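You operate a simulated robot arm through the tools that you are given. There is no shell and no other tool. Be economical: measure what you need, move in short steps, check, and stop when the job is done.

You are at the controls of a simulated two-armed robot. One attempt, no reset.

## Task
Hold the black stacking box on the top of the prep bench steady with one hand and put the stage lamp labelled "wash" from the top level of the return shelf in it with the other.
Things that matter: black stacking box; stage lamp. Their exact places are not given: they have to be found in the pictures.

The check looks at the end state, three seconds after you hand in, the way a careful person would. Anything else that was tipped, shoved, dropped, spilled or broken makes it a failure.

## Robot
Two 7-joint arms with two-finger grippers on one trunk, on a base that drives. Base frame: it is fixed to the floor where the robot stands at the start and does not move with it; the origin is under the middle of the robot, x ahead of it, y to its left, z up. Lengths are in mm, angles in rad, forces in N, time in s.
The left shoulder is at the start at [22, 175, 1429], the right one opposite. With the tool pointing down near the work surface each hand reaches from about 100 to 780 mm from the robot's upright axis, wherever it stands, measured 20 degrees to its own side. Places, roughly: black stacking box [500, 3500, 1000]. Payload 2.94 kg a hand.
The TCP of each hand is the grasp point between the finger pads, 30 mm short of the fingertips. In the tool frame z runs along the fingers and y along their closing line. The gripper opens to 138 mm. The gripper's body begins 109 mm behind the TCP.
Orientation is that of the tool frame in the base frame, as a unit quaternion [x, y, z, w]. With the fingers straight down and closing along the base's y, the tool's x points along the base's -x, its y along +y and its z along -z.

## Interface
- The arms move only by the tool send_rows. It takes "left_commands", "right_commands" or both (then of equal length, played together; a hand with none holds still); each is a list of rows, each a list of 7 numbers: the shift along the tool's x, y, z in units of 20 mm (1.0 is 20 mm), then the turn, a rotation vector about the tool's x, y, z in units of 4 degrees (1.0 is 4 degrees), then the closure, from 0 (fully open) to 1 (shut). In form: [[dx, dy, dz, wx, wy, wz, hand], ...]. A call has 1 to 8 rows; each row shifts and turns the commanded pose from where the row before left it, along the tool's axes as they then stand. A call with a number of a shift or a turn outside -1 to 1 is refused whole. Rows are played at 5 a second. More than 50 mm and 0.15 rad between two rows, or a gripper value outside its range, and nothing of the call is played. A pose out of reach is approached as far as the arm can. The call stops where the force on the tool passes 40 N (or 10 N more than at its start, if that is more) or the arm is blocked; 0.2 s more then pass. Each finger halts on what it meets, pressing with about 36 N; the grip force reading is that of the motor and also rises with nothing between the fingers. The clock runs only during rows and for 0.2 s after the last one: add rows that do not move to give the fingers time. It gives the time, the measured TCP pose, the force on the tool (base axes), the opening and the grip force at its end, in the units of the frame above (readings bear some noise), with the torque about the TCP (base axes, N m) and any sound that the robot's microphone picked up, and new pictures: "pictures" is both (left out), scene, wrist or none (wrist: the cameras of the hands that moved).
- Cameras (640 x 400 px; columns grow to the right, rows downward): "scene" is now at [61, 43.8, 1929.8]; the picture's right is [0.50, -0.86, 0.00], its down [-0.43, -0.25, -0.87] and it looks along [0.75, 0.44, -0.50] (base axes); focal length 250 px, centre (320, 200). "left" rides on the left gripper at [71, -19, -146] in its tool frame; the picture's right is [0.26, 0.97, 0.00], its down [-0.85, 0.23, -0.48] and it looks along [-0.46, 0.12, 0.88] (tool axes); focal length 280 px, centre (320, 200). "right" rides on the right gripper at [71, 19, -146] in its tool frame; the picture's right is [-0.26, 0.97, 0.00], its down [-0.85, -0.23, -0.48] and it looks along [-0.46, -0.12, 0.88] (tool axes); focal length 280 px, centre (320, 200).
- move_column(by): slides the trunk up (or, below 0, down) by that many mm; the arms and the scene camera ride with it, the base frame stays. It gives what a move gives, with no picture.
- roll_base(legs): drives the robot by 1 to 6 legs, each [ahead, turn to the left] in mm and rad, along the robot's own axes; the way and the turn of a leg run together, so that a leg with both is an arc; at most 1500 mm and 3.142 rad a leg. The arms and the cameras ride along, it lands a little off, and it stops where it bumps. It gives what a move gives, and a new picture of the scene camera.
- turn_head(pan, tilt): turns the head with the scene camera to pan (to the left, within 2.094 rad either way) and tilt (down, from -0.506 to 1.204), counted from straight ahead of the robot. It gives what a move gives, and a new picture of the scene camera.
- point_at(camera, pixels): for up to 12 pixels [column, row] of the newest picture of that camera ("zoom" is the newest enlarged one), the place [x, y, z] in the base frame of the surface seen there, good to about 3 mm. The clock stands still meanwhile.
- enlarge(camera, box): a new picture of the part [left, top, right, bottom] of that camera's present view, enlarged. The clock stands still meanwhile.
- finish_job(): hands the job in; it is judged then, once.

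Keep the steps short. Do not move on a guess: measure, check each grasp and each placing, and mend mistakes. In all there are 80 turns and 260 pictures (those below and enlarged ones count). Leave the grippers open and the arms clear of the work at the hand-in unless told otherwise, and finish with a single line.

The tools are called after "Emit:" as a command line: name --argument value ..., lists and objects as JSON in quotes. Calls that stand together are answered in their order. send_rows: Moves the arms, as the interface text tells. Its arguments: {"type":"object","properties":{"left_commands":{"type":"array","items":{"type":"array","items":{"type":"number"}}},"right_commands":{"type":"array","items":{"type":"array","items":{"type":"number"}}},"pictures":{"type":"string","enum":["both","scene","wrist","none"]}},"required":[]} The other tools are called the same way: move_column (by) slides the trunk up or down; roll_base (legs) drives the base; turn_head (pan, tilt) turns the head that bears the scene camera; point_at (camera, pixels) gives the place of the surface under pixels of a picture; enlarge (camera, box) takes an enlarged picture of a part of a camera's view; finish_job () hands the job in.

At the start:

```text
time_s: 0.0
left_position: [477.8, 521.0, 1647.5]
left_ee_rot: [-0.001, 1.0, 0.0, 0.0]
left_force: [0.2, 0.5, -0.2]
left_ft_torque: [0.01, 0.02, 0.03]
left_opening: 138.0
left_grasp_force: 0.1
right_position: [430.5, 48.8, 1637.9]
right_ee_rot: [0.0, 1.0, 0.0, 0.0]
right_force: [0.1, -0.4, 1.2]
right_ft_torque: [-0.02, -0.03, 0.02]
right_opening: 137.8
right_grasp_force: 0.1
trunk travel left (down, up): [-600.0, 134.0]
robot x, y, heading: [-0.0, -1.2, -0.001]
head pan, tilt: [0.527, 0.524]
```

scene: 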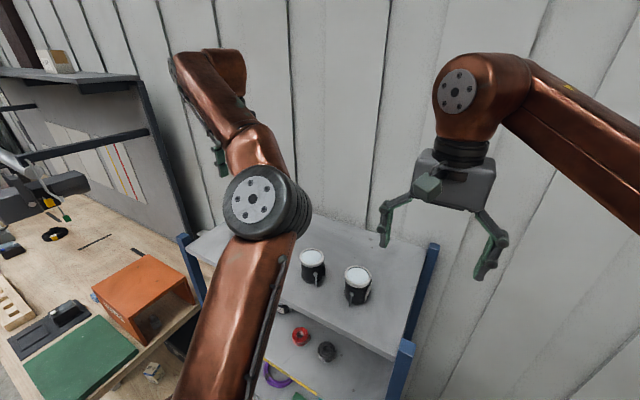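
right: 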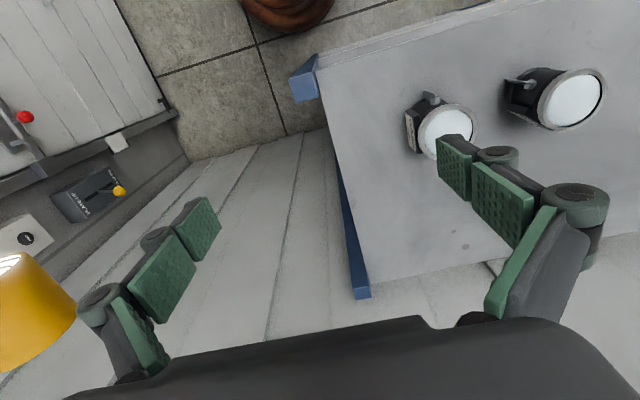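
left: 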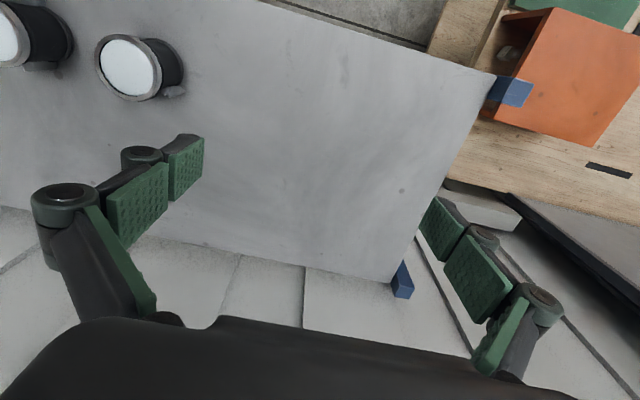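

I see two lamps on a shelf top at about (312,265) and (357,285). I'll enlarge to read the labels and measure places.

Emit:
enlarge --camera "scene" --box '[280, 230, 400, 310]'

Emit:
enlarge --camera "right" --box '[390, 50, 630, 200]'

Emit:
point_at --camera "scene" --pixels '[[312, 257], [312, 275], [357, 276], [356, 297], [430, 250], [402, 350], [190, 245], [340, 320], [100, 320], [300, 215], [320, 305], [353, 303]]'

Emit:
point_at --camera "right" --pixels '[[445, 132], [411, 132], [475, 132], [570, 98], [541, 98], [603, 95], [320, 70], [362, 295], [430, 97], [520, 83], [445, 106]]'

```text
5.00 times, centred on (340, 270) of scene
```

zoom: 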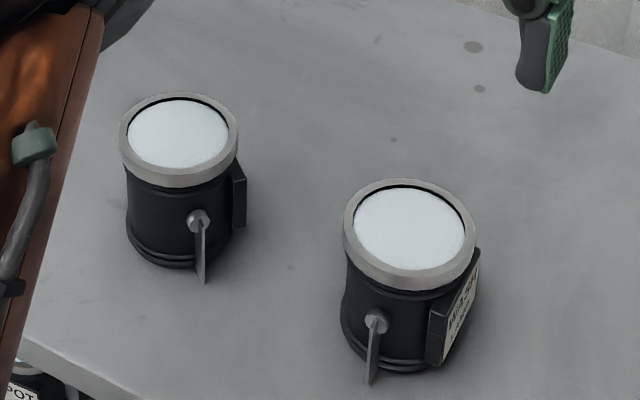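

```text
2.67 times, centred on (510, 125) of right
```

zoom: 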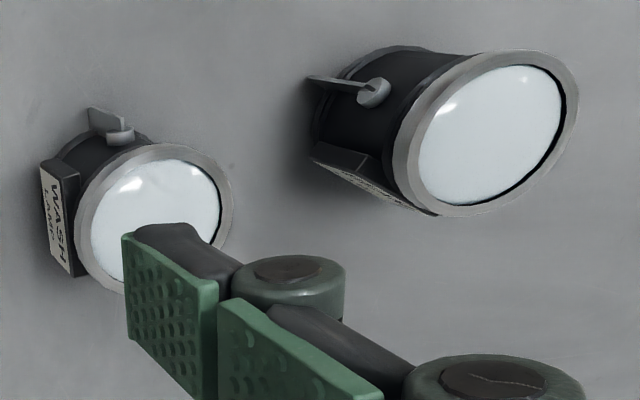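

```text
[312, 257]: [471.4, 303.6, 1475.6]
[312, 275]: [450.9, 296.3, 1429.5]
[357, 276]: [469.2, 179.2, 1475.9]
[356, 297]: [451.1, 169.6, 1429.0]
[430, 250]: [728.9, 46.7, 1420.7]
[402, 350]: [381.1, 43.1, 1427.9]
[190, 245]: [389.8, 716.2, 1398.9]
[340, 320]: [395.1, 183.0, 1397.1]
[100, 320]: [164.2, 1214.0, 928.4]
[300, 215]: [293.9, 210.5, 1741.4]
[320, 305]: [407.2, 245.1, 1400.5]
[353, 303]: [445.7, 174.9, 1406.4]
```

```text
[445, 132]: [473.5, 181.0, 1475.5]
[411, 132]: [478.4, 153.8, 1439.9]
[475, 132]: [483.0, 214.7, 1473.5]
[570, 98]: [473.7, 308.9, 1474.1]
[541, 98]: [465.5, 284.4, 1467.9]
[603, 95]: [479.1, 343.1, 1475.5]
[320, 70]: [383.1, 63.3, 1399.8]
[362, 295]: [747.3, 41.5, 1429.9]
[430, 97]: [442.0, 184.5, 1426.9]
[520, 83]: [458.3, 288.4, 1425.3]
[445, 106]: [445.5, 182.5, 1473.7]
```

The near lamp (right one, centre about (473,181)) is labelled WASH. Now I look left toward the box.

Emit:
turn_head --pan 1.35 --tilt 0.3

Emit:
enlarge --camera "left" --box '[0, 0, 200, 125]'

```text
time_s: 1.1
left_position: [475.5, 520.2, 1648.1]
left_ee_rot: [-0.001, 1.0, -0.001, 0.0]
left_force: [-0.2, 0.2, 1.0]
left_ft_torque: [0.04, 0.03, 0.03]
left_opening: 137.8
left_grasp_force: 0.1
right_position: [430.7, 48.1, 1638.5]
right_ee_rot: [0.0, 1.0, 0.0, 0.0]
right_force: [0.4, -0.2, 0.4]
right_ft_torque: [0.02, 0.01, -0.01]
right_opening: 137.8
right_grasp_force: 0.0
trunk travel left (down, up): [-600.0, 134.0]
robot x, y, heading: [0.6, -3.9, 0.005]
head pan, tilt: [1.349, 0.3]
```

scene: 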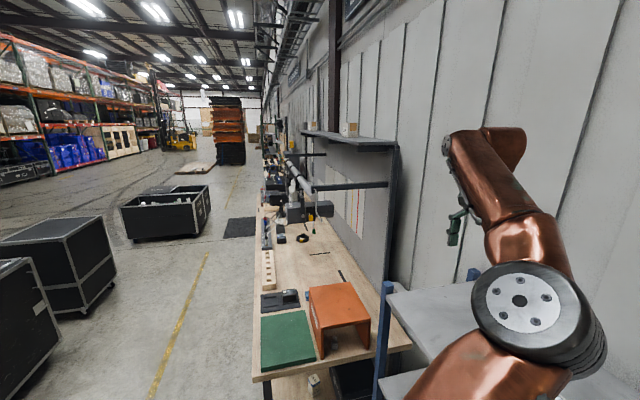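

```text
3.20 times, centred on (100, 62) of left
```

zoom: 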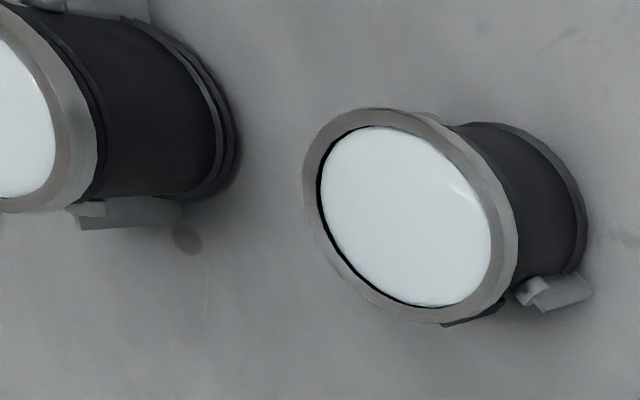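

Bench runs along +y. I enlarge the bench to find the box and measure bench edges.

Emit:
enlarge --camera "scene" --box '[240, 130, 360, 205]'

Emit:
point_at --camera "scene" --pixels '[[254, 380], [259, 250], [400, 345], [280, 210], [264, 200], [295, 210], [320, 250], [275, 183], [180, 230], [100, 260]]'

Emit:
enlarge --camera "right" --box '[390, 80, 490, 180]'

```text
5.33 times, centred on (300, 168) of scene
```

zoom: 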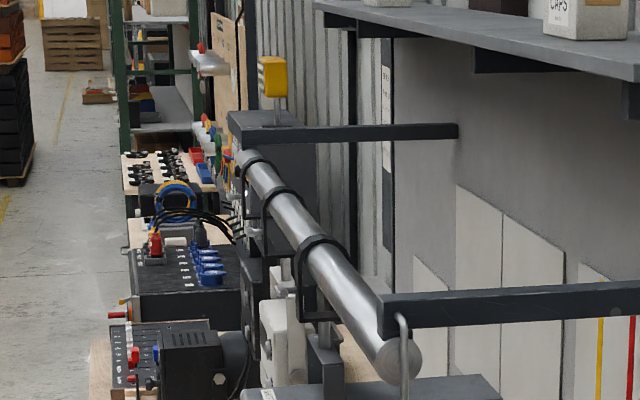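

```text
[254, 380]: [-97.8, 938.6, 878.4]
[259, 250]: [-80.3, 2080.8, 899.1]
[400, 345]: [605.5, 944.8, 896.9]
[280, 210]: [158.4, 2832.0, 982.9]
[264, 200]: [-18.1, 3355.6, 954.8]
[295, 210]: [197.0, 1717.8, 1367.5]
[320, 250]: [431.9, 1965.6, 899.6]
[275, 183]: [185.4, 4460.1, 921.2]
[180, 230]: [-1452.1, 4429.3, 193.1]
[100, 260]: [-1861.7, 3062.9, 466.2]
```

```text
4.00 times, centred on (440, 130) of right
```

zoom: 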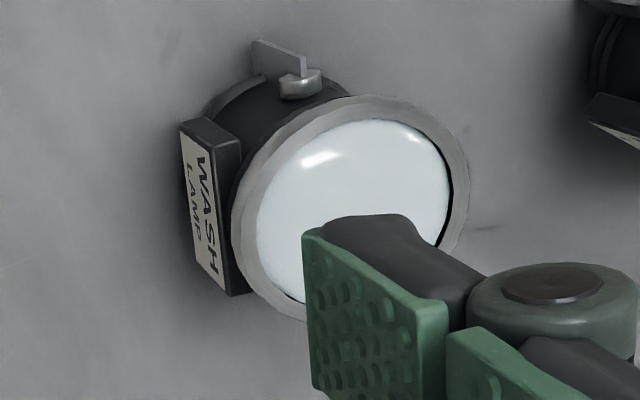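

Emit:
point_at --camera "zoom" --pixels '[[190, 135], [195, 240], [215, 190], [228, 285], [210, 130], [235, 285], [350, 105], [240, 245], [460, 200], [280, 60], [300, 85], [205, 270]]'

Emit:
turn_head --pan 0.4 --tilt 0.75

```text
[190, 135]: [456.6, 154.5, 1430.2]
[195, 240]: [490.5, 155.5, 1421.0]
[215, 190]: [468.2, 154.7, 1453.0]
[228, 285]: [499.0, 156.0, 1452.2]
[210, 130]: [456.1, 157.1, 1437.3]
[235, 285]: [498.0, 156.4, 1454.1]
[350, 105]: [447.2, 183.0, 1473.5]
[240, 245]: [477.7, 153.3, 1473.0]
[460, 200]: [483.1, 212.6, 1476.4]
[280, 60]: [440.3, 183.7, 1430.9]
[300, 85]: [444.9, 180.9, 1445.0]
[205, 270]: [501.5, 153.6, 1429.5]
```

```text
time_s: 2.4
left_position: [477.1, 522.1, 1647.9]
left_ee_rot: [-0.001, 1.0, 0.0, -0.001]
left_force: [0.4, 0.0, -0.1]
left_ft_torque: [-0.02, -0.02, -0.01]
left_opening: 138.1
left_grasp_force: 0.1
right_position: [430.1, 48.4, 1639.7]
right_ee_rot: [0.0, 1.0, 0.001, 0.0]
right_force: [0.1, -0.1, 0.1]
right_ft_torque: [-0.02, -0.01, 0.04]
right_opening: 138.1
right_grasp_force: 0.1
trunk travel left (down, up): [-600.0, 134.0]
robot x, y, heading: [-1.4, -3.0, -0.002]
head pan, tilt: [0.4, 0.75]
```

scene: 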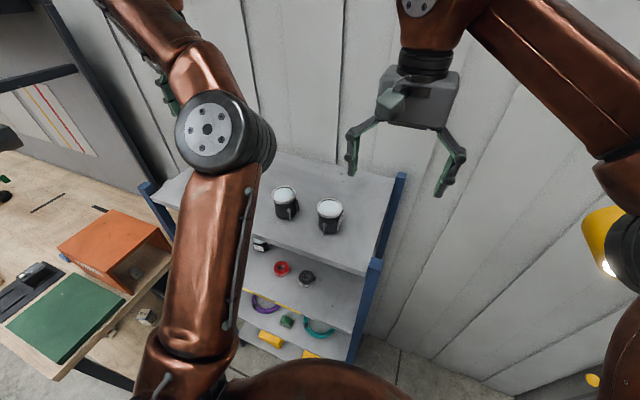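

WASH lamp centre (478,183), rim top 1475, flat label face at y≈154.5 facing −y, opposite side y≈214. The right hand already closes along y, which fits. First move above it.

Emit:
send_rows --right_commands '[[-0.343, 0.964, 0, 0, 0, 0, 0], [-0.343, 0.964, 0, 0, 0, 0, 0], [-0.343, 0.964, 0, 0, 0, 0, 0], [-0.343, 0.964, 0, 0, 0, 0, 0], [-0.343, 0.964, 0, 0, 0, 0, 0], [-0.343, 0.964, 0, 0, 0, 0, 0], [-0.343, 0.964, 0, 0, 0, 0, 0], [0, 0, 0, 0, 0, 0, 0]]' --pictures "wrist"

```text
time_s: 4.2
left_position: [476.1, 521.5, 1648.7]
left_ee_rot: [0.0, 1.0, 0.0, 0.0]
left_force: [0.1, 0.8, 0.3]
left_ft_torque: [-0.03, 0.01, -0.01]
left_opening: 137.9
left_grasp_force: 0.0
right_position: [463.7, 174.1, 1625.4]
right_ee_rot: [-0.001, 1.0, 0.001, 0.002]
right_force: [-0.9, 0.4, -0.7]
right_ft_torque: [-0.04, -0.01, -0.01]
right_opening: 137.8
right_grasp_force: 0.0
right hand out of reach, approached as far as the arm can: row 6, 7
trunk travel left (down, up): [-600.0, 134.0]
robot x, y, heading: [0.6, -2.0, -0.0]
head pan, tilt: [0.4, 0.75]
```

right: 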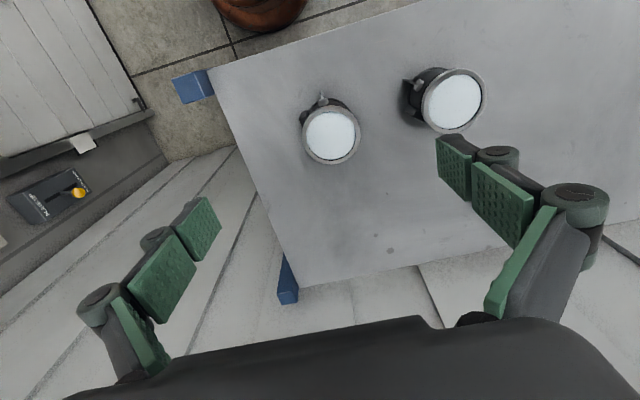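

The reach is short at this height. Raising the trunk 130 mm puts the shoulder nearer wrist level; then I re-aim.

Emit:
move_column --by 130

```text
time_s: 5.8
left_position: [477.8, 521.4, 1778.2]
left_ee_rot: [-0.001, 1.0, 0.0, 0.0]
left_force: [-0.5, -0.7, 0.1]
left_ft_torque: [-0.03, 0.0, -0.02]
left_opening: 138.0
left_grasp_force: 0.1
right_position: [466.5, 173.3, 1754.4]
right_ee_rot: [0.0, 1.0, 0.002, 0.001]
right_force: [-0.4, 0.2, -0.1]
right_ft_torque: [0.01, 0.01, 0.01]
right_opening: 138.0
right_grasp_force: 0.1
trunk travel left (down, up): [-730.0, 4.0]
robot x, y, heading: [0.5, 0.3, 0.0]
head pan, tilt: [0.4, 0.75]
```

Now descend straight 160 mm, to z≈1595, well above the lamp (tips 1565 vs top 1476), and check.

Emit:
send_rows --right_commands '[[0, 0, 1, 0, 0, 0, 0], [0, 0, 1, 0, 0, 0, 0], [0, 0, 1, 0, 0, 0, 0], [0, 0, 1, 0, 0, 0, 0], [0, 0, 1, 0, 0, 0, 0], [0, 0, 1, 0, 0, 0, 0], [0, 0, 1, 0, 0, 0, 0], [0, 0, 0, 0, 0, 0, 0]]' --pictures "none"

```text
time_s: 7.6
left_position: [476.2, 522.1, 1777.4]
left_ee_rot: [-0.001, 1.0, 0.0, 0.0]
left_force: [-0.2, 0.4, -0.5]
left_ft_torque: [0.0, -0.03, 0.01]
left_opening: 138.2
left_grasp_force: 0.0
right_position: [464.4, 173.3, 1613.7]
right_ee_rot: [0.001, 1.0, 0.002, 0.002]
right_force: [-0.1, 0.3, -0.3]
right_ft_torque: [-0.02, -0.02, 0.01]
right_opening: 137.8
right_grasp_force: 0.2
trunk travel left (down, up): [-730.0, 4.0]
robot x, y, heading: [-1.3, -1.8, -0.002]
head pan, tilt: [0.4, 0.75]
```

At (464.4,173.3,1614). Correct x by +13, y by +10, down 70.

Emit:
send_rows --right_commands '[[-0.65, 0.5, 0, 0, 0, 0, 0], [0, 0, 1, 0, 0, 0, 0], [0, 0, 1, 0, 0, 0, 0], [0, 0, 1, 0, 0, 0, 0], [0, 0, 0.4, 0, 0, 0, 0], [0, 0, 0, 0, 0, 0, 0]]' --pictures "both"

```text
time_s: 9.0
left_position: [477.6, 519.9, 1778.2]
left_ee_rot: [-0.001, 1.0, 0.0, 0.001]
left_force: [0.3, -0.2, -0.4]
left_ft_torque: [0.02, -0.02, -0.02]
left_opening: 138.0
left_grasp_force: 0.1
right_position: [476.9, 183.3, 1546.1]
right_ee_rot: [0.0, 1.0, 0.002, 0.002]
right_force: [-0.9, -0.7, -0.3]
right_ft_torque: [0.01, -0.01, -0.03]
right_opening: 137.9
right_grasp_force: 0.1
trunk travel left (down, up): [-730.0, 4.0]
robot x, y, heading: [-2.1, 2.0, 0.0]
head pan, tilt: [0.4, 0.75]
```

scene: 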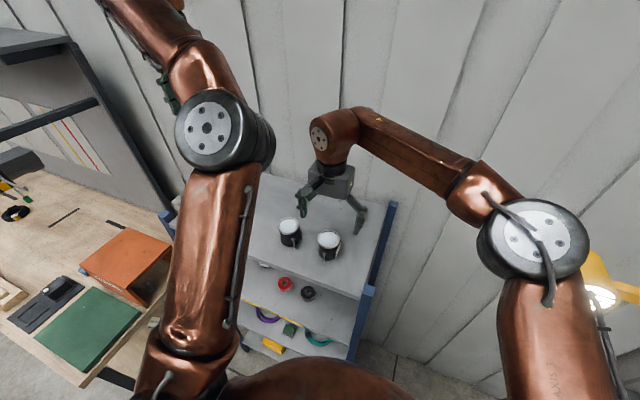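
right: 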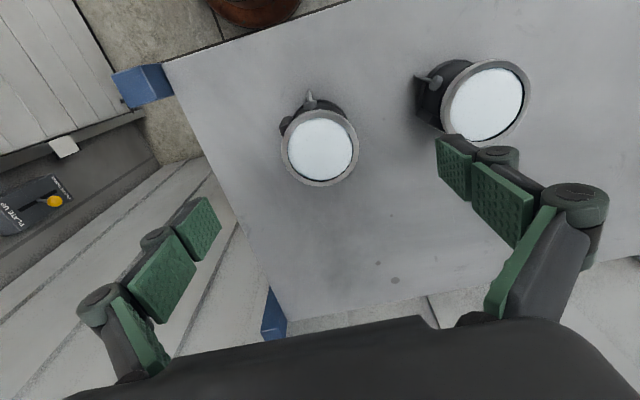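

Check lamp centres again from this nearer view.

Emit:
point_at --camera "right" --pixels '[[320, 147], [284, 150], [357, 147], [320, 183], [318, 112], [444, 105], [440, 128], [286, 125]]'

```text
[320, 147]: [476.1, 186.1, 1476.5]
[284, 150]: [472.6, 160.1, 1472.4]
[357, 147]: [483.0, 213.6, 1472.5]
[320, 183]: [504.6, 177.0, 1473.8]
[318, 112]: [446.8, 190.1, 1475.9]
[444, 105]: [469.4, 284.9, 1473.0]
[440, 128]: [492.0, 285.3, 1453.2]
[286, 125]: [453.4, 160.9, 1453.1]
```

Centre (476,185). Narrow fingers to ~100 mm (clears the other lamp), descend 94 mm.

Emit:
send_rows --right_commands '[[0, 0.05, 0, 0, 0, 0, 0.28], [0, 0, 0, 0, 0, 0, 0.28], [0, 0, 1, 0, 0, 0, 0.28], [0, 0, 1, 0, 0, 0, 0.28], [0, 0, 1, 0, 0, 0, 0.28], [0, 0, 1, 0, 0, 0, 0.28], [0, 0, 0.7, 0, 0, 0, 0.28], [0, 0, 0, 0, 0, 0, 0.28]]' --pictures "both"

```text
time_s: 10.8
left_position: [476.2, 521.7, 1778.2]
left_ee_rot: [0.0, 1.0, 0.0, 0.0]
left_force: [-0.3, -0.5, 0.0]
left_ft_torque: [0.0, 0.0, -0.02]
left_opening: 138.1
left_grasp_force: 0.0
right_position: [479.2, 185.9, 1450.6]
right_ee_rot: [0.001, 1.0, 0.002, 0.002]
right_force: [-0.5, -0.3, 0.2]
right_ft_torque: [-0.01, 0.0, 0.01]
right_opening: 99.6
right_grasp_force: 0.1
trunk travel left (down, up): [-730.0, 4.0]
robot x, y, heading: [-1.6, 1.3, -0.0]
head pan, tilt: [0.4, 0.75]
```

scene: 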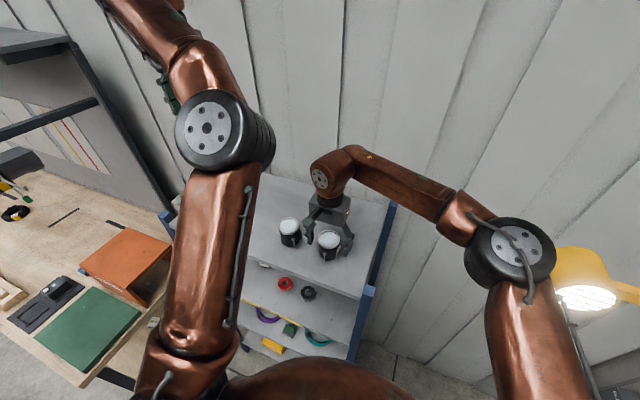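
right: 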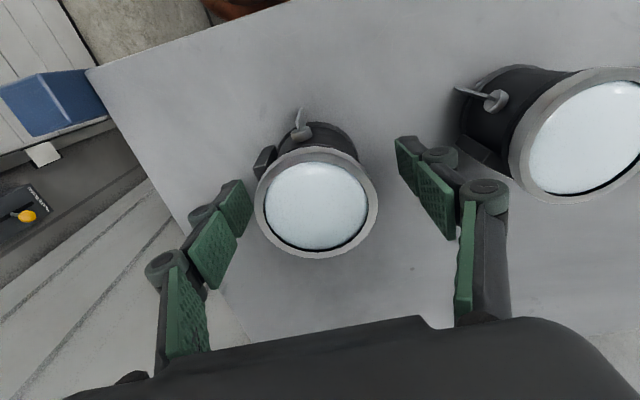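

Fingers straddle the lamp, centred. Close.

Emit:
send_rows --right_commands '[[0, 0, 0, 0, 0, 0, 0.5], [0, 0, 0, 0, 0, 0, 0.7], [0, 0, 0, 0, 0, 0, 1], [0, 0, 0, 0, 0, 0, 1], [0, 0, 0, 0, 0, 0, 1]]' --pictures "wrist"

```text
time_s: 12.0
left_position: [476.8, 520.6, 1776.8]
left_ee_rot: [0.0, 1.0, 0.0, 0.0]
left_force: [-0.5, -0.3, 0.6]
left_ft_torque: [-0.04, 0.03, -0.01]
left_opening: 138.0
left_grasp_force: 0.2
right_position: [478.3, 184.9, 1452.5]
right_ee_rot: [0.0, 1.0, 0.002, 0.002]
right_force: [0.8, -0.2, 3.0]
right_ft_torque: [-0.19, -0.02, 0.0]
right_opening: 59.0
right_grasp_force: 36.1
trunk travel left (down, up): [-730.0, 4.0]
robot x, y, heading: [0.0, -1.6, 0.005]
head pan, tilt: [0.4, 0.75]
```

right: 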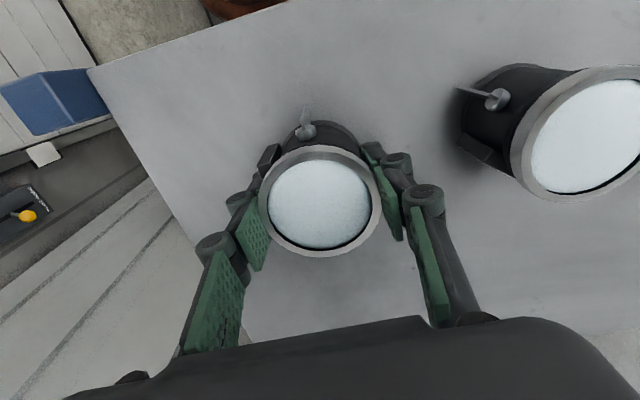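

Held at 59 mm. Lift 140 mm.

Emit:
send_rows --right_commands '[[0, 0, -0.5, 0, 0, 0, 1], [0, 0, -1, 0, 0, 0, 1], [0, 0, -1, 0, 0, 0, 1], [0, 0, -1, 0, 0, 0, 1], [0, 0, -1, 0, 0, 0, 1], [0, 0, -1, 0, 0, 0, 1], [0, 0, -1, 0, 0, 0, 1], [0, 0, 0, 0, 0, 0, 1]]' --pictures "both"

```text
time_s: 13.8
left_position: [477.5, 521.1, 1778.4]
left_ee_rot: [-0.001, 1.0, 0.0, -0.001]
left_force: [-0.7, 0.0, -0.4]
left_ft_torque: [0.02, -0.01, 0.02]
left_opening: 138.2
left_grasp_force: 0.1
right_position: [477.4, 184.6, 1583.6]
right_ee_rot: [0.001, 1.0, 0.002, 0.001]
right_force: [-0.2, -0.2, -2.4]
right_ft_torque: [-0.02, 0.02, 0.01]
right_opening: 58.9
right_grasp_force: 35.6
trunk travel left (down, up): [-730.0, 4.0]
robot x, y, heading: [1.0, 1.0, 0.004]
head pan, tilt: [0.4, 0.75]
```

scene: 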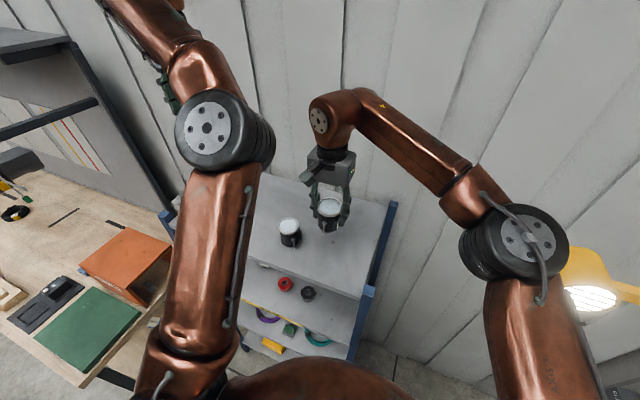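
right: 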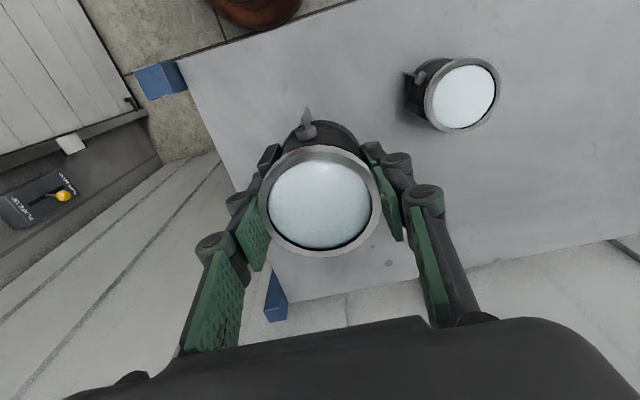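

Held (weight ~2.4 N). Look left-back before backing away from the shelf.

Emit:
turn_head --pan 2.09 --tilt 0.5

Emit:
turn_head --pan -2.09 --tilt 0.5

```text
time_s: 15.5
left_position: [477.1, 522.2, 1778.3]
left_ee_rot: [-0.001, 1.0, 0.0, 0.0]
left_force: [-0.3, -0.6, -0.3]
left_ft_torque: [0.0, -0.01, 0.0]
left_opening: 138.0
left_grasp_force: 0.0
right_position: [478.3, 184.8, 1581.8]
right_ee_rot: [0.0, 1.0, 0.002, 0.001]
right_force: [0.8, 0.4, -2.0]
right_ft_torque: [0.01, -0.02, 0.01]
right_opening: 59.1
right_grasp_force: 35.8
trunk travel left (down, up): [-730.0, 4.0]
robot x, y, heading: [-1.6, -2.9, -0.001]
head pan, tilt: [2.089, 0.499]
```

scene: 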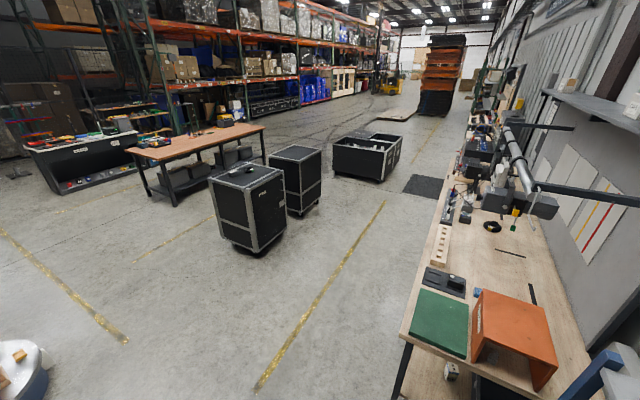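

```text
time_s: 18.9
left_position: [477.7, 521.1, 1777.7]
left_ee_rot: [-0.001, 1.0, 0.0, 0.0]
left_force: [0.6, 0.5, -1.1]
left_ft_torque: [0.0, 0.01, 0.0]
left_opening: 138.1
left_grasp_force: 0.1
right_position: [478.8, 183.5, 1581.8]
right_ee_rot: [0.0, 1.0, 0.001, 0.001]
right_force: [-0.4, -0.2, -2.3]
right_ft_torque: [-0.01, -0.02, 0.01]
right_opening: 58.9
right_grasp_force: 35.7
trunk travel left (down, up): [-730.0, 4.0]
robot x, y, heading: [3.9, 2.5, -0.001]
head pan, tilt: [-2.089, 0.499]
```

scene: 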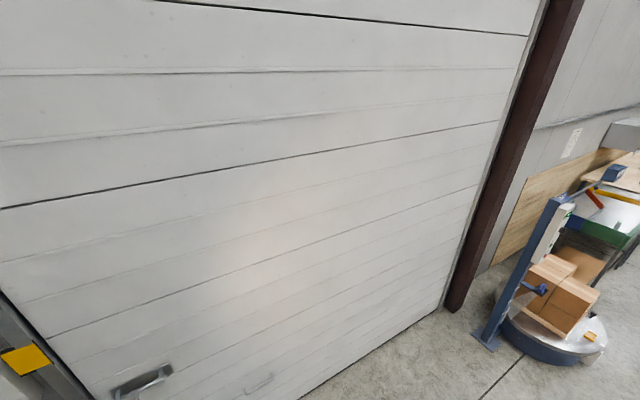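

Emit:
point_at --camera "scene" --pixels '[[530, 350], [485, 345], [450, 310]]'

Emit:
turn_head --pan 2.09 --tilt 0.5

Emit:
point_at --camera "scene" --pixels '[[262, 250], [286, 225], [320, 190], [380, 180], [404, 392], [262, 390], [385, 200], [35, 370], [470, 200], [500, 150], [440, 100], [400, 160]]'

Emit:
enlarge --camera "scene" --box '[430, 90, 560, 240]'

```text
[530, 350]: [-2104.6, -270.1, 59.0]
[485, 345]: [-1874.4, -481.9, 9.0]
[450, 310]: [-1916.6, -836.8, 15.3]
```

```text
time_s: 22.3
left_position: [477.7, 522.7, 1777.4]
left_ee_rot: [-0.001, 1.0, 0.0, 0.0]
left_force: [-0.1, 0.1, 0.3]
left_ft_torque: [0.0, -0.01, -0.03]
left_opening: 137.6
left_grasp_force: 0.0
right_position: [479.3, 185.1, 1582.3]
right_ee_rot: [0.0, 1.0, 0.002, 0.001]
right_force: [0.5, -1.1, -2.7]
right_ft_torque: [0.0, 0.01, 0.04]
right_opening: 58.7
right_grasp_force: 36.3
trunk travel left (down, up): [-730.0, 4.0]
robot x, y, heading: [-1.3, -2.1, -0.002]
head pan, tilt: [2.089, 0.499]
```

scene: 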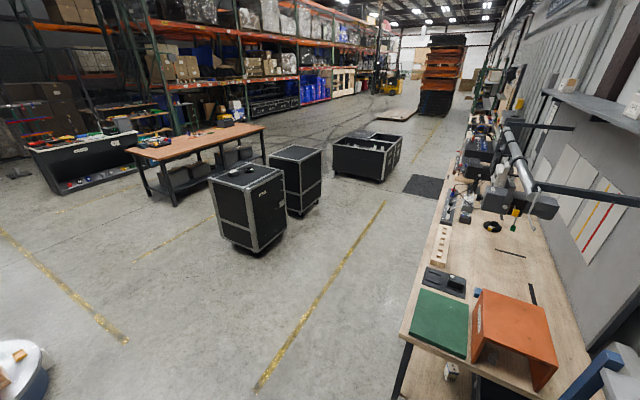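

```text
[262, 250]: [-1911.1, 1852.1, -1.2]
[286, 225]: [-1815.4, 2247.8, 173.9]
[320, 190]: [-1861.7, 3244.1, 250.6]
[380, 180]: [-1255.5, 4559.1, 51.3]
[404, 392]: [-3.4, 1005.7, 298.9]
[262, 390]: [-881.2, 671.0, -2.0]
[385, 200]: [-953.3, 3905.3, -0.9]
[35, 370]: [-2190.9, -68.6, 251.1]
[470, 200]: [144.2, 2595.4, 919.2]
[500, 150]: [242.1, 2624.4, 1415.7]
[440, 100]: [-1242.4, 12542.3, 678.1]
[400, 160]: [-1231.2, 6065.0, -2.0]
```

```text
2.67 times, centred on (495, 165) of scene
```

zoom: 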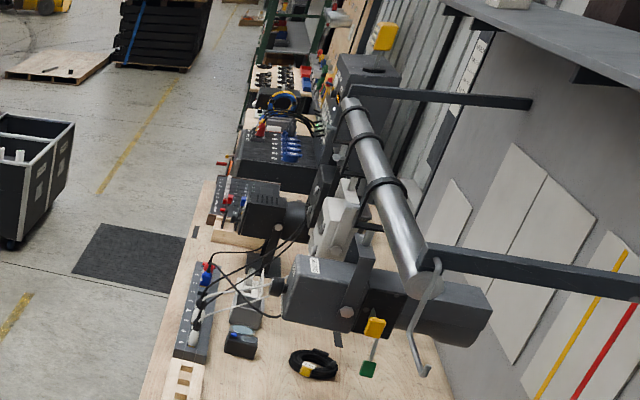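

Clear floor: corridor from bench front (x≈−100) to cases (x≈−1250). Back 700, turn left 90°, drive 1500.

Emit:
turn_head --pan 0.0 --tilt 0.5

Emit:
roll_base --legs '[[-700, 0], [0, 1.5708], [1500, 0]]'

Emit:
turn_head --pan -0.7 --tilt 0.45

```text
time_s: 24.3
left_position: [477.7, 522.2, 1778.7]
left_ee_rot: [0.0, 1.0, -0.001, 0.0]
left_force: [-1.0, -0.7, 0.2]
left_ft_torque: [-0.01, -0.01, 0.04]
left_opening: 137.6
left_grasp_force: 0.0
right_position: [477.7, 184.6, 1582.0]
right_ee_rot: [0.0, 1.0, 0.001, 0.0]
right_force: [-0.3, 0.1, -2.8]
right_ft_torque: [0.01, 0.0, 0.02]
right_opening: 59.1
right_grasp_force: 36.9
trunk travel left (down, up): [-730.0, 4.0]
robot x, y, heading: [-0.2, -2.2, -0.002]
head pan, tilt: [0.0, 0.499]
```

scene: 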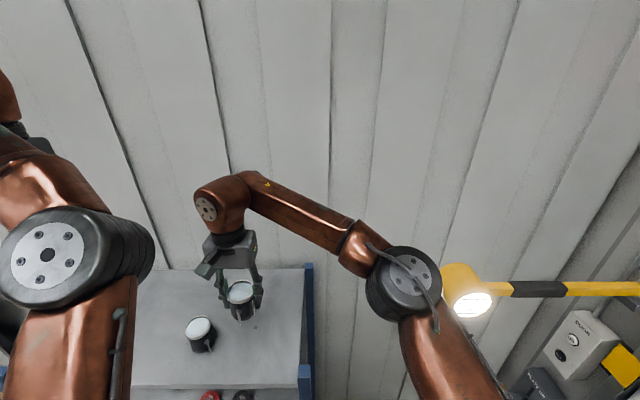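

```text
time_s: 39.0
left_position: [-1239.8, 1970.8, 1778.6]
left_ee_rot: [0.711, -0.703, 0.0, 0.0]
left_force: [0.5, 0.2, 0.5]
left_ft_torque: [0.0, 0.02, 0.01]
left_opening: 138.2
left_grasp_force: 0.2
right_position: [-904.2, 1975.0, 1582.2]
right_ee_rot: [0.711, -0.703, -0.002, -0.001]
right_force: [0.3, 0.7, -2.6]
right_ft_torque: [-0.01, 0.03, 0.0]
right_opening: 58.7
right_grasp_force: 35.8
trunk travel left (down, up): [-730.0, 4.0]
robot x, y, heading: [-716.8, 1496.6, 1.581]
head pan, tilt: [0.0, 0.499]
```

scene: 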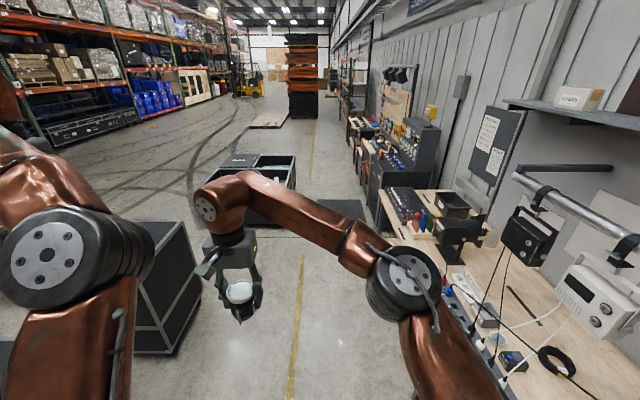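

```text
time_s: 40.0
left_position: [-1241.6, 1970.5, 1778.7]
left_ee_rot: [0.711, -0.704, 0.0, 0.0]
left_force: [-0.1, 0.6, -0.5]
left_ft_torque: [0.02, 0.02, 0.01]
left_opening: 138.1
left_grasp_force: 0.1
right_position: [-903.4, 1974.9, 1583.1]
right_ee_rot: [0.71, -0.704, -0.001, 0.001]
right_force: [0.0, -0.2, -2.1]
right_ft_torque: [0.0, -0.02, 0.04]
right_opening: 59.0
right_grasp_force: 36.1
trunk travel left (down, up): [-730.0, 4.0]
robot x, y, heading: [-716.3, 1497.7, 1.579]
head pan, tilt: [-0.7, 0.45]
```

scene: 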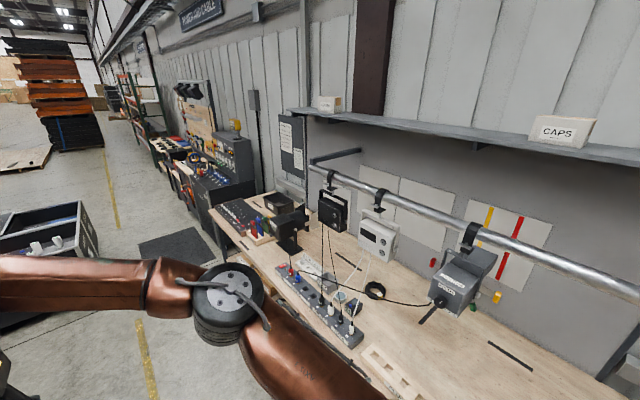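

A dark open box sits near (280,203) in this picture; enlarge and measure.

Emit:
enlarge --camera "scene" --box '[200, 170, 340, 260]'

Emit:
point_at --camera "zoom" --pixels '[[290, 140], [350, 165], [370, 200], [410, 250], [470, 170], [150, 210], [60, 200], [250, 320], [500, 330], [590, 130]]'

```text
4.44 times, centred on (270, 215) of scene
```

zoom: 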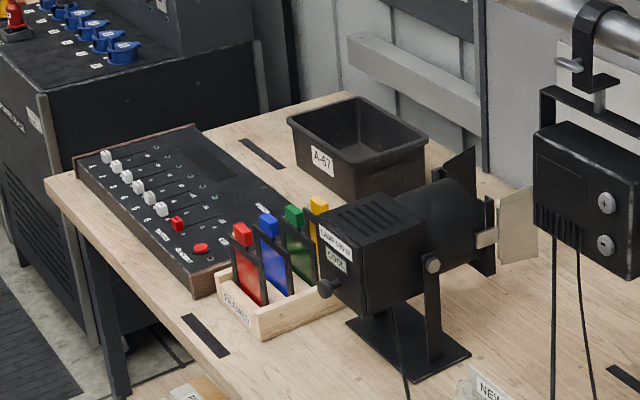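

```text
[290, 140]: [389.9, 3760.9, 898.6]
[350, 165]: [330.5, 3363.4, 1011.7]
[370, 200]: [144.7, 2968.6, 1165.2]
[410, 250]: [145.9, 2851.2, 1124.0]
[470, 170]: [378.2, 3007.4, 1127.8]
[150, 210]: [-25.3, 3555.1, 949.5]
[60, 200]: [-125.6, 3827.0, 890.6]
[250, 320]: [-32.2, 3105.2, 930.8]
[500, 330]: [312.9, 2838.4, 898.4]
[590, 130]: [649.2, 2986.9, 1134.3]
```

Box "A-67" rim z≈1010. Drive 1950 further, turn right to face the bench, look.

Emit:
roll_base --legs '[[1500, 0], [450, 0], [0, -1.58]]'

Emit:
turn_head --pan 0.0 --tilt 0.6

```text
time_s: 53.6
left_position: [-262.1, 3967.5, 1778.4]
left_ee_rot: [-0.004, 1.0, -0.001, 0.0]
left_force: [0.5, 0.8, 1.0]
left_ft_torque: [0.02, 0.02, -0.03]
left_opening: 137.9
left_grasp_force: 0.1
right_position: [-258.4, 3630.3, 1582.3]
right_ee_rot: [-0.004, 1.0, 0.002, 0.001]
right_force: [0.1, 0.2, -2.9]
right_ft_torque: [0.02, 0.0, -0.01]
right_opening: 58.7
right_grasp_force: 36.2
trunk travel left (down, up): [-730.0, 4.0]
robot x, y, heading: [-739.5, 3444.5, 0.009]
head pan, tilt: [-0.7, 0.45]
```

scene: 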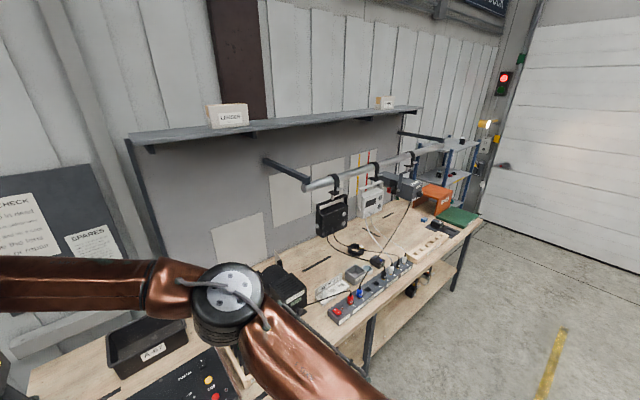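

```text
time_s: 54.7
left_position: [-263.7, 3966.5, 1777.6]
left_ee_rot: [-0.004, 1.0, 0.0, 0.0]
left_force: [-0.4, 0.8, 0.7]
left_ft_torque: [-0.02, -0.02, -0.03]
left_opening: 138.1
left_grasp_force: 0.1
right_position: [-259.9, 3629.0, 1582.7]
right_ee_rot: [-0.004, 1.0, 0.002, 0.001]
right_force: [-0.5, -0.1, -2.4]
right_ft_torque: [-0.02, 0.02, 0.01]
right_opening: 58.8
right_grasp_force: 35.6
trunk travel left (down, up): [-730.0, 4.0]
robot x, y, heading: [-736.5, 3442.8, 0.006]
head pan, tilt: [0.0, 0.6]
```

scene: 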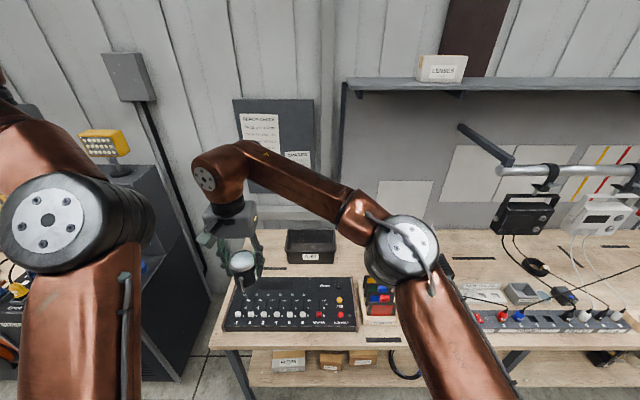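

Emit:
enlarge --camera "scene" --box '[210, 210, 430, 350]'

Emit:
point_at --camera "scene" --pixels '[[287, 233], [334, 233], [336, 251], [288, 251], [310, 233], [310, 249], [310, 241], [288, 262], [336, 262], [215, 347], [230, 330], [300, 215]]'

```text
2.86 times, centred on (320, 280) of scene
```

zoom: 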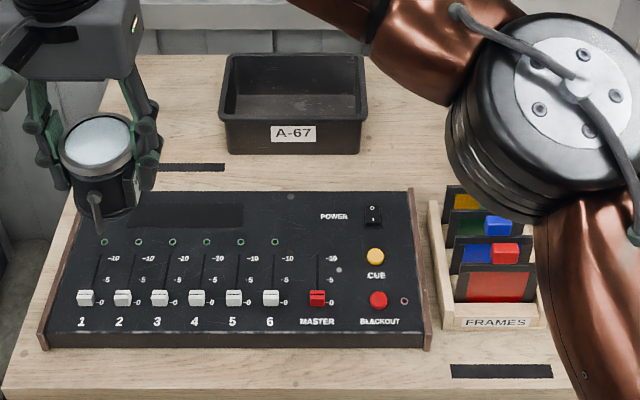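

```text
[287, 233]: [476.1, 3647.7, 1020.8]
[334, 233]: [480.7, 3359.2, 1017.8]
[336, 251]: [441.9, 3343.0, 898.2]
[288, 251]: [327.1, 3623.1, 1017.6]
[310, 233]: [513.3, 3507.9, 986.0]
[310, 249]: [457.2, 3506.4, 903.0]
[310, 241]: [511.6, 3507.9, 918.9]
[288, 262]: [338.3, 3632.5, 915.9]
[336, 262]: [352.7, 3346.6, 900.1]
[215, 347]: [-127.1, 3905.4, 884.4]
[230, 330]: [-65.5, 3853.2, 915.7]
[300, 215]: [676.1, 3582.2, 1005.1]
```

Box: rim z≈1020, x≈325–515, y≈3355–3645, centre (420,3500). I look down to see my base's front extent.

Emit:
turn_head --pan 0.0 --tilt 1.2

```text
time_s: 55.7
left_position: [-264.0, 3966.6, 1777.1]
left_ee_rot: [-0.004, 1.0, 0.0, 0.0]
left_force: [0.5, 0.6, -0.3]
left_ft_torque: [0.0, -0.01, -0.01]
left_opening: 138.0
left_grasp_force: 0.2
right_position: [-259.3, 3630.6, 1582.8]
right_ee_rot: [-0.005, 1.0, 0.001, 0.001]
right_force: [-0.5, -0.7, -2.7]
right_ft_torque: [0.01, -0.01, 0.02]
right_opening: 58.7
right_grasp_force: 36.0
trunk travel left (down, up): [-730.0, 4.0]
robot x, y, heading: [-740.0, 3438.7, 0.006]
head pan, tilt: [0.0, 1.201]
```

scene: 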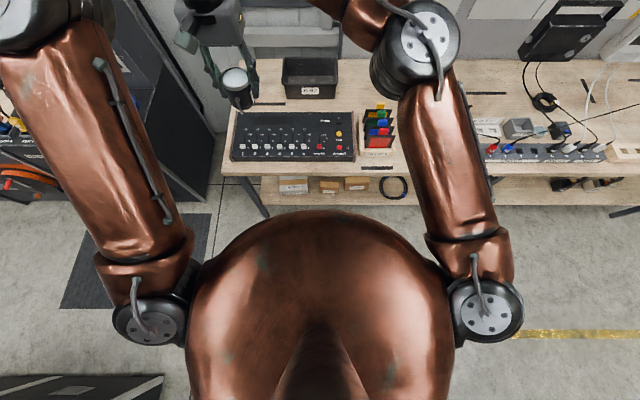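

Emit:
point_at --camera "scene" --pixels '[[320, 213], [320, 240], [320, 300], [250, 230], [400, 240], [320, 205], [190, 330], [268, 215], [245, 180], [300, 180], [360, 145], [240, 157]]'

```text
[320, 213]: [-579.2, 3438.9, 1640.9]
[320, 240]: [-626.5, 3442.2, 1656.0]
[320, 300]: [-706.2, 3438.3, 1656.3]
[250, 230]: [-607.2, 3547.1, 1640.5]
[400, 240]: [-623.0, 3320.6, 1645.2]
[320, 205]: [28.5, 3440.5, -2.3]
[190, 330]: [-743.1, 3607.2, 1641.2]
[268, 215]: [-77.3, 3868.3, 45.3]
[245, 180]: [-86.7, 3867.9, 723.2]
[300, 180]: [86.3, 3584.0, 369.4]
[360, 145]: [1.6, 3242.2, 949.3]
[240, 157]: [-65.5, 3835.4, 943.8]
```

Emit:
enlarge --camera "right" --box '[160, 0, 400, 150]'

Emit:
point_at --camera "zoom" --pixels '[[320, 20], [320, 60], [250, 30], [380, 30], [320, 75]]'

```text
2.67 times, centred on (280, 75) of right
```

zoom: 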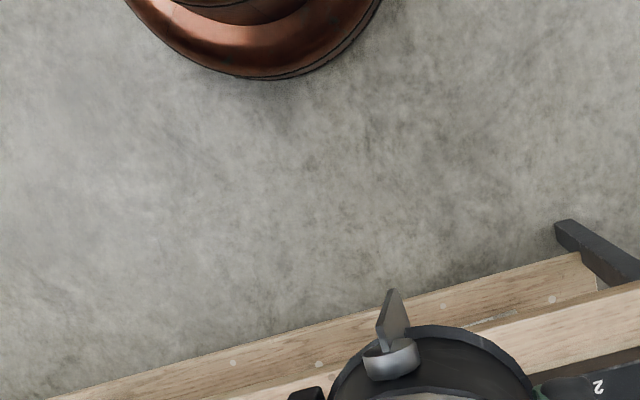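

```text
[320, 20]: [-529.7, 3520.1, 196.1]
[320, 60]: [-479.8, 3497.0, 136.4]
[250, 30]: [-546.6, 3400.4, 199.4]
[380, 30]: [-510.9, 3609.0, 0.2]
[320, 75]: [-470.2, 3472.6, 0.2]
```

Base front radius is ~265, trunk front 160. Measure lower shelf edge, bench edge and the tower on the left before approaching.

Emit:
point_at --camera "zoom" --pixels '[[350, 295], [500, 275], [235, 360], [560, 295], [600, 320], [600, 250], [130, 385]]'

Emit:
turn_head --pan 0.6 --tilt 0.4

Emit:
point_at --camera "scene" --pixels '[[320, 160], [340, 220], [360, 260], [380, 150], [420, 200], [300, 130]]'

```text
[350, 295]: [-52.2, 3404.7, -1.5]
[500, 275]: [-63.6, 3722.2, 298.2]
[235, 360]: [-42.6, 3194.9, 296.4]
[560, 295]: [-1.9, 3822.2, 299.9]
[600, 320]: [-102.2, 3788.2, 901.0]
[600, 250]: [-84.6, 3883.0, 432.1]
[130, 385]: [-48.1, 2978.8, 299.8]
```

```text
time_s: 56.8
left_position: [-263.2, 3966.0, 1777.4]
left_ee_rot: [-0.004, 1.0, 0.001, -0.001]
left_force: [-0.1, -0.4, -0.9]
left_ft_torque: [-0.03, -0.01, -0.01]
left_opening: 138.0
left_grasp_force: 0.0
right_position: [-261.0, 3628.0, 1582.0]
right_ee_rot: [-0.005, 1.0, 0.002, 0.001]
right_force: [-0.4, -0.1, -2.2]
right_ft_torque: [0.0, -0.01, -0.01]
right_opening: 58.8
right_grasp_force: 35.8
trunk travel left (down, up): [-730.0, 4.0]
robot x, y, heading: [-733.8, 3440.0, 0.01]
head pan, tilt: [0.6, 0.4]
```

scene: 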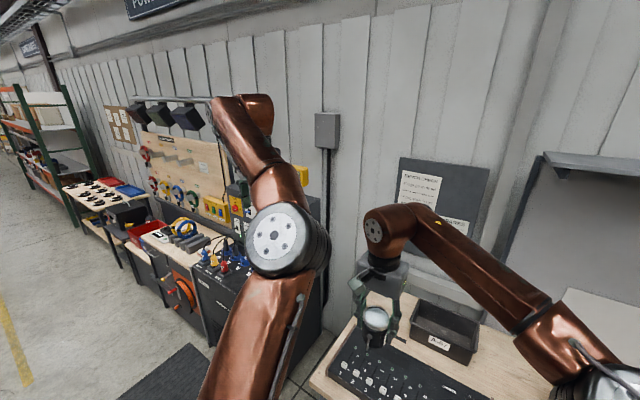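

```text
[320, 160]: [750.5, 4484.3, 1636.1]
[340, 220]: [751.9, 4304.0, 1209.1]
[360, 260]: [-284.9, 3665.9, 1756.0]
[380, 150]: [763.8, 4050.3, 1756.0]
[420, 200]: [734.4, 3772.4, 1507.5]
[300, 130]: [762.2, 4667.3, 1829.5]
```

Lower shelf is at z≈300 (base fits under), bench edge at x≈−105. Approach to about (−325,3510).

Emit:
roll_base --legs '[[0, 0.16], [410, 0], [0, -0.167]]'

Emit:
turn_head --pan 0.0 --tilt 0.85

```text
time_s: 60.7
left_position: [143.1, 4033.8, 1776.5]
left_ee_rot: [-0.001, 1.0, -0.002, 0.0]
left_force: [0.4, 0.4, -0.2]
left_ft_torque: [-0.05, -0.04, 0.02]
left_opening: 138.5
left_grasp_force: 0.0
right_position: [142.8, 3696.7, 1582.2]
right_ee_rot: [-0.001, 1.0, -0.001, 0.002]
right_force: [0.4, 0.5, -1.7]
right_ft_torque: [-0.01, -0.02, 0.0]
right_opening: 58.8
right_grasp_force: 36.0
trunk travel left (down, up): [-730.0, 4.0]
robot x, y, heading: [-329.9, 3507.5, 0.001]
head pan, tilt: [0.6, 0.4]
```

scene: 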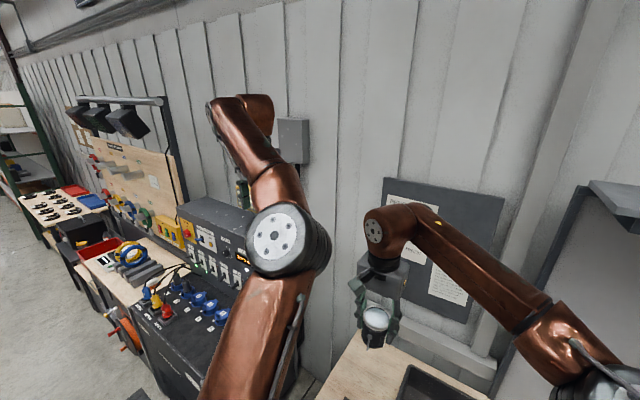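

```text
time_s: 61.7
left_position: [143.2, 4028.7, 1779.0]
left_ee_rot: [-0.001, 1.0, 0.0, 0.0]
left_force: [0.0, 0.1, -0.3]
left_ft_torque: [-0.02, -0.01, 0.01]
left_opening: 137.8
left_grasp_force: 0.0
right_position: [144.1, 3692.8, 1582.7]
right_ee_rot: [0.0, 1.0, 0.002, 0.002]
right_force: [-0.7, -0.2, -2.6]
right_ft_torque: [0.02, -0.01, -0.04]
right_opening: 58.7
right_grasp_force: 36.4
trunk travel left (down, up): [-730.0, 4.0]
robot x, y, heading: [-332.9, 3509.0, -0.002]
head pan, tilt: [0.0, 0.85]
```

scene: 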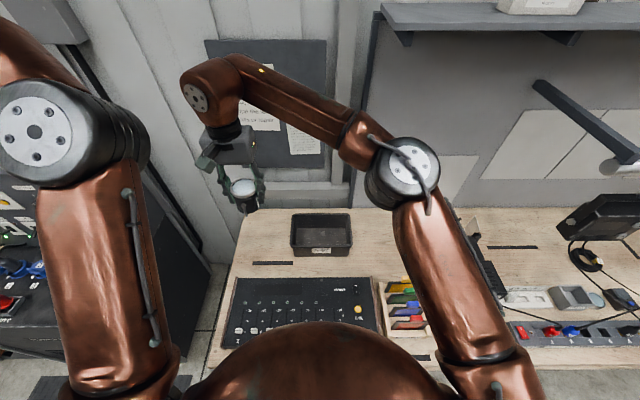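

Standing at (−333,3509). Before lowering the trunk, measure elbow heights and the box again.

Emit:
point_at --camera "scene" --pixels '[[405, 165], [430, 205], [40, 130], [450, 280], [292, 215], [350, 213], [354, 236], [291, 246], [320, 215], [320, 232], [351, 250], [294, 225]]'

Emit:
enlarge --camera "scene" --box '[270, 200, 370, 262]'

```text
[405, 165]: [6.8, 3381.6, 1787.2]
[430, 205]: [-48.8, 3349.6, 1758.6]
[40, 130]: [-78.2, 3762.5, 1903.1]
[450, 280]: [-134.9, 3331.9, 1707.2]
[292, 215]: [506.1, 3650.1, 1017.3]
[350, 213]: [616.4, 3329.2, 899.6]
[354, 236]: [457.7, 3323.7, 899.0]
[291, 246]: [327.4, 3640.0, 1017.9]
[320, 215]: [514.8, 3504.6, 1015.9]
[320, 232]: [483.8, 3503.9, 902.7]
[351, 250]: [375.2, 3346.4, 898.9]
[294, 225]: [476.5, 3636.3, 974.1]
```

```text
6.40 times, centred on (320, 231) of scene
```

zoom: 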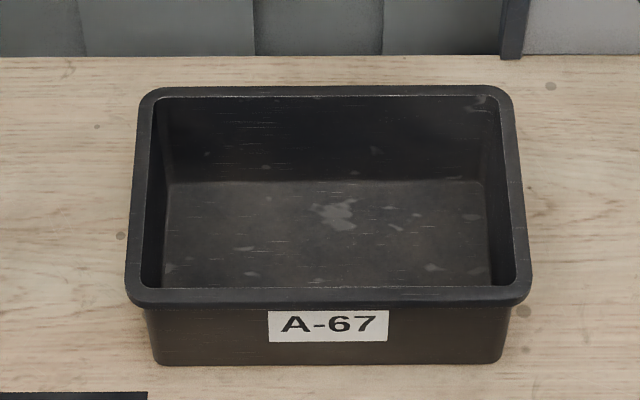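

Elbows are high (≥1700). Lower the trunk 400.

Emit:
point_at --camera "zoom" --pixels '[[150, 200], [134, 200], [160, 180], [510, 200], [500, 200], [330, 295], [330, 290], [330, 92], [330, 190], [330, 270], [490, 240], [175, 240]]'

Emit:
move_column --by -400

```text
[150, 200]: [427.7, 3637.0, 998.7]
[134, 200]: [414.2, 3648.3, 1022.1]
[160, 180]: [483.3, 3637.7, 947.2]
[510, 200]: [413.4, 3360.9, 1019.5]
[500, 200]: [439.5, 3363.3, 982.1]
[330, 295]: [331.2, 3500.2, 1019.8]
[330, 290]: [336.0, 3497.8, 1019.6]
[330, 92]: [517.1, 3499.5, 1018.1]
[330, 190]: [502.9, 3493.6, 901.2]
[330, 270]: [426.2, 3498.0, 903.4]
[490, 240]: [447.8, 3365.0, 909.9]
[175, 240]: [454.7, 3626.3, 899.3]
```

```text
time_s: 65.5
left_position: [143.4, 4030.5, 1377.8]
left_ee_rot: [0.0, 1.0, 0.0, 0.0]
left_force: [-0.7, -0.2, -0.6]
left_ft_torque: [0.0, -0.03, -0.02]
left_opening: 138.2
left_grasp_force: 0.1
right_position: [145.8, 3693.1, 1182.9]
right_ee_rot: [0.0, 1.0, 0.002, 0.002]
right_force: [0.0, -0.3, -2.6]
right_ft_torque: [-0.01, 0.01, -0.02]
right_opening: 58.6
right_grasp_force: 35.8
trunk travel left (down, up): [-330.0, 404.0]
robot x, y, heading: [-331.9, 3511.1, -0.001]
head pan, tilt: [0.0, 0.85]
```

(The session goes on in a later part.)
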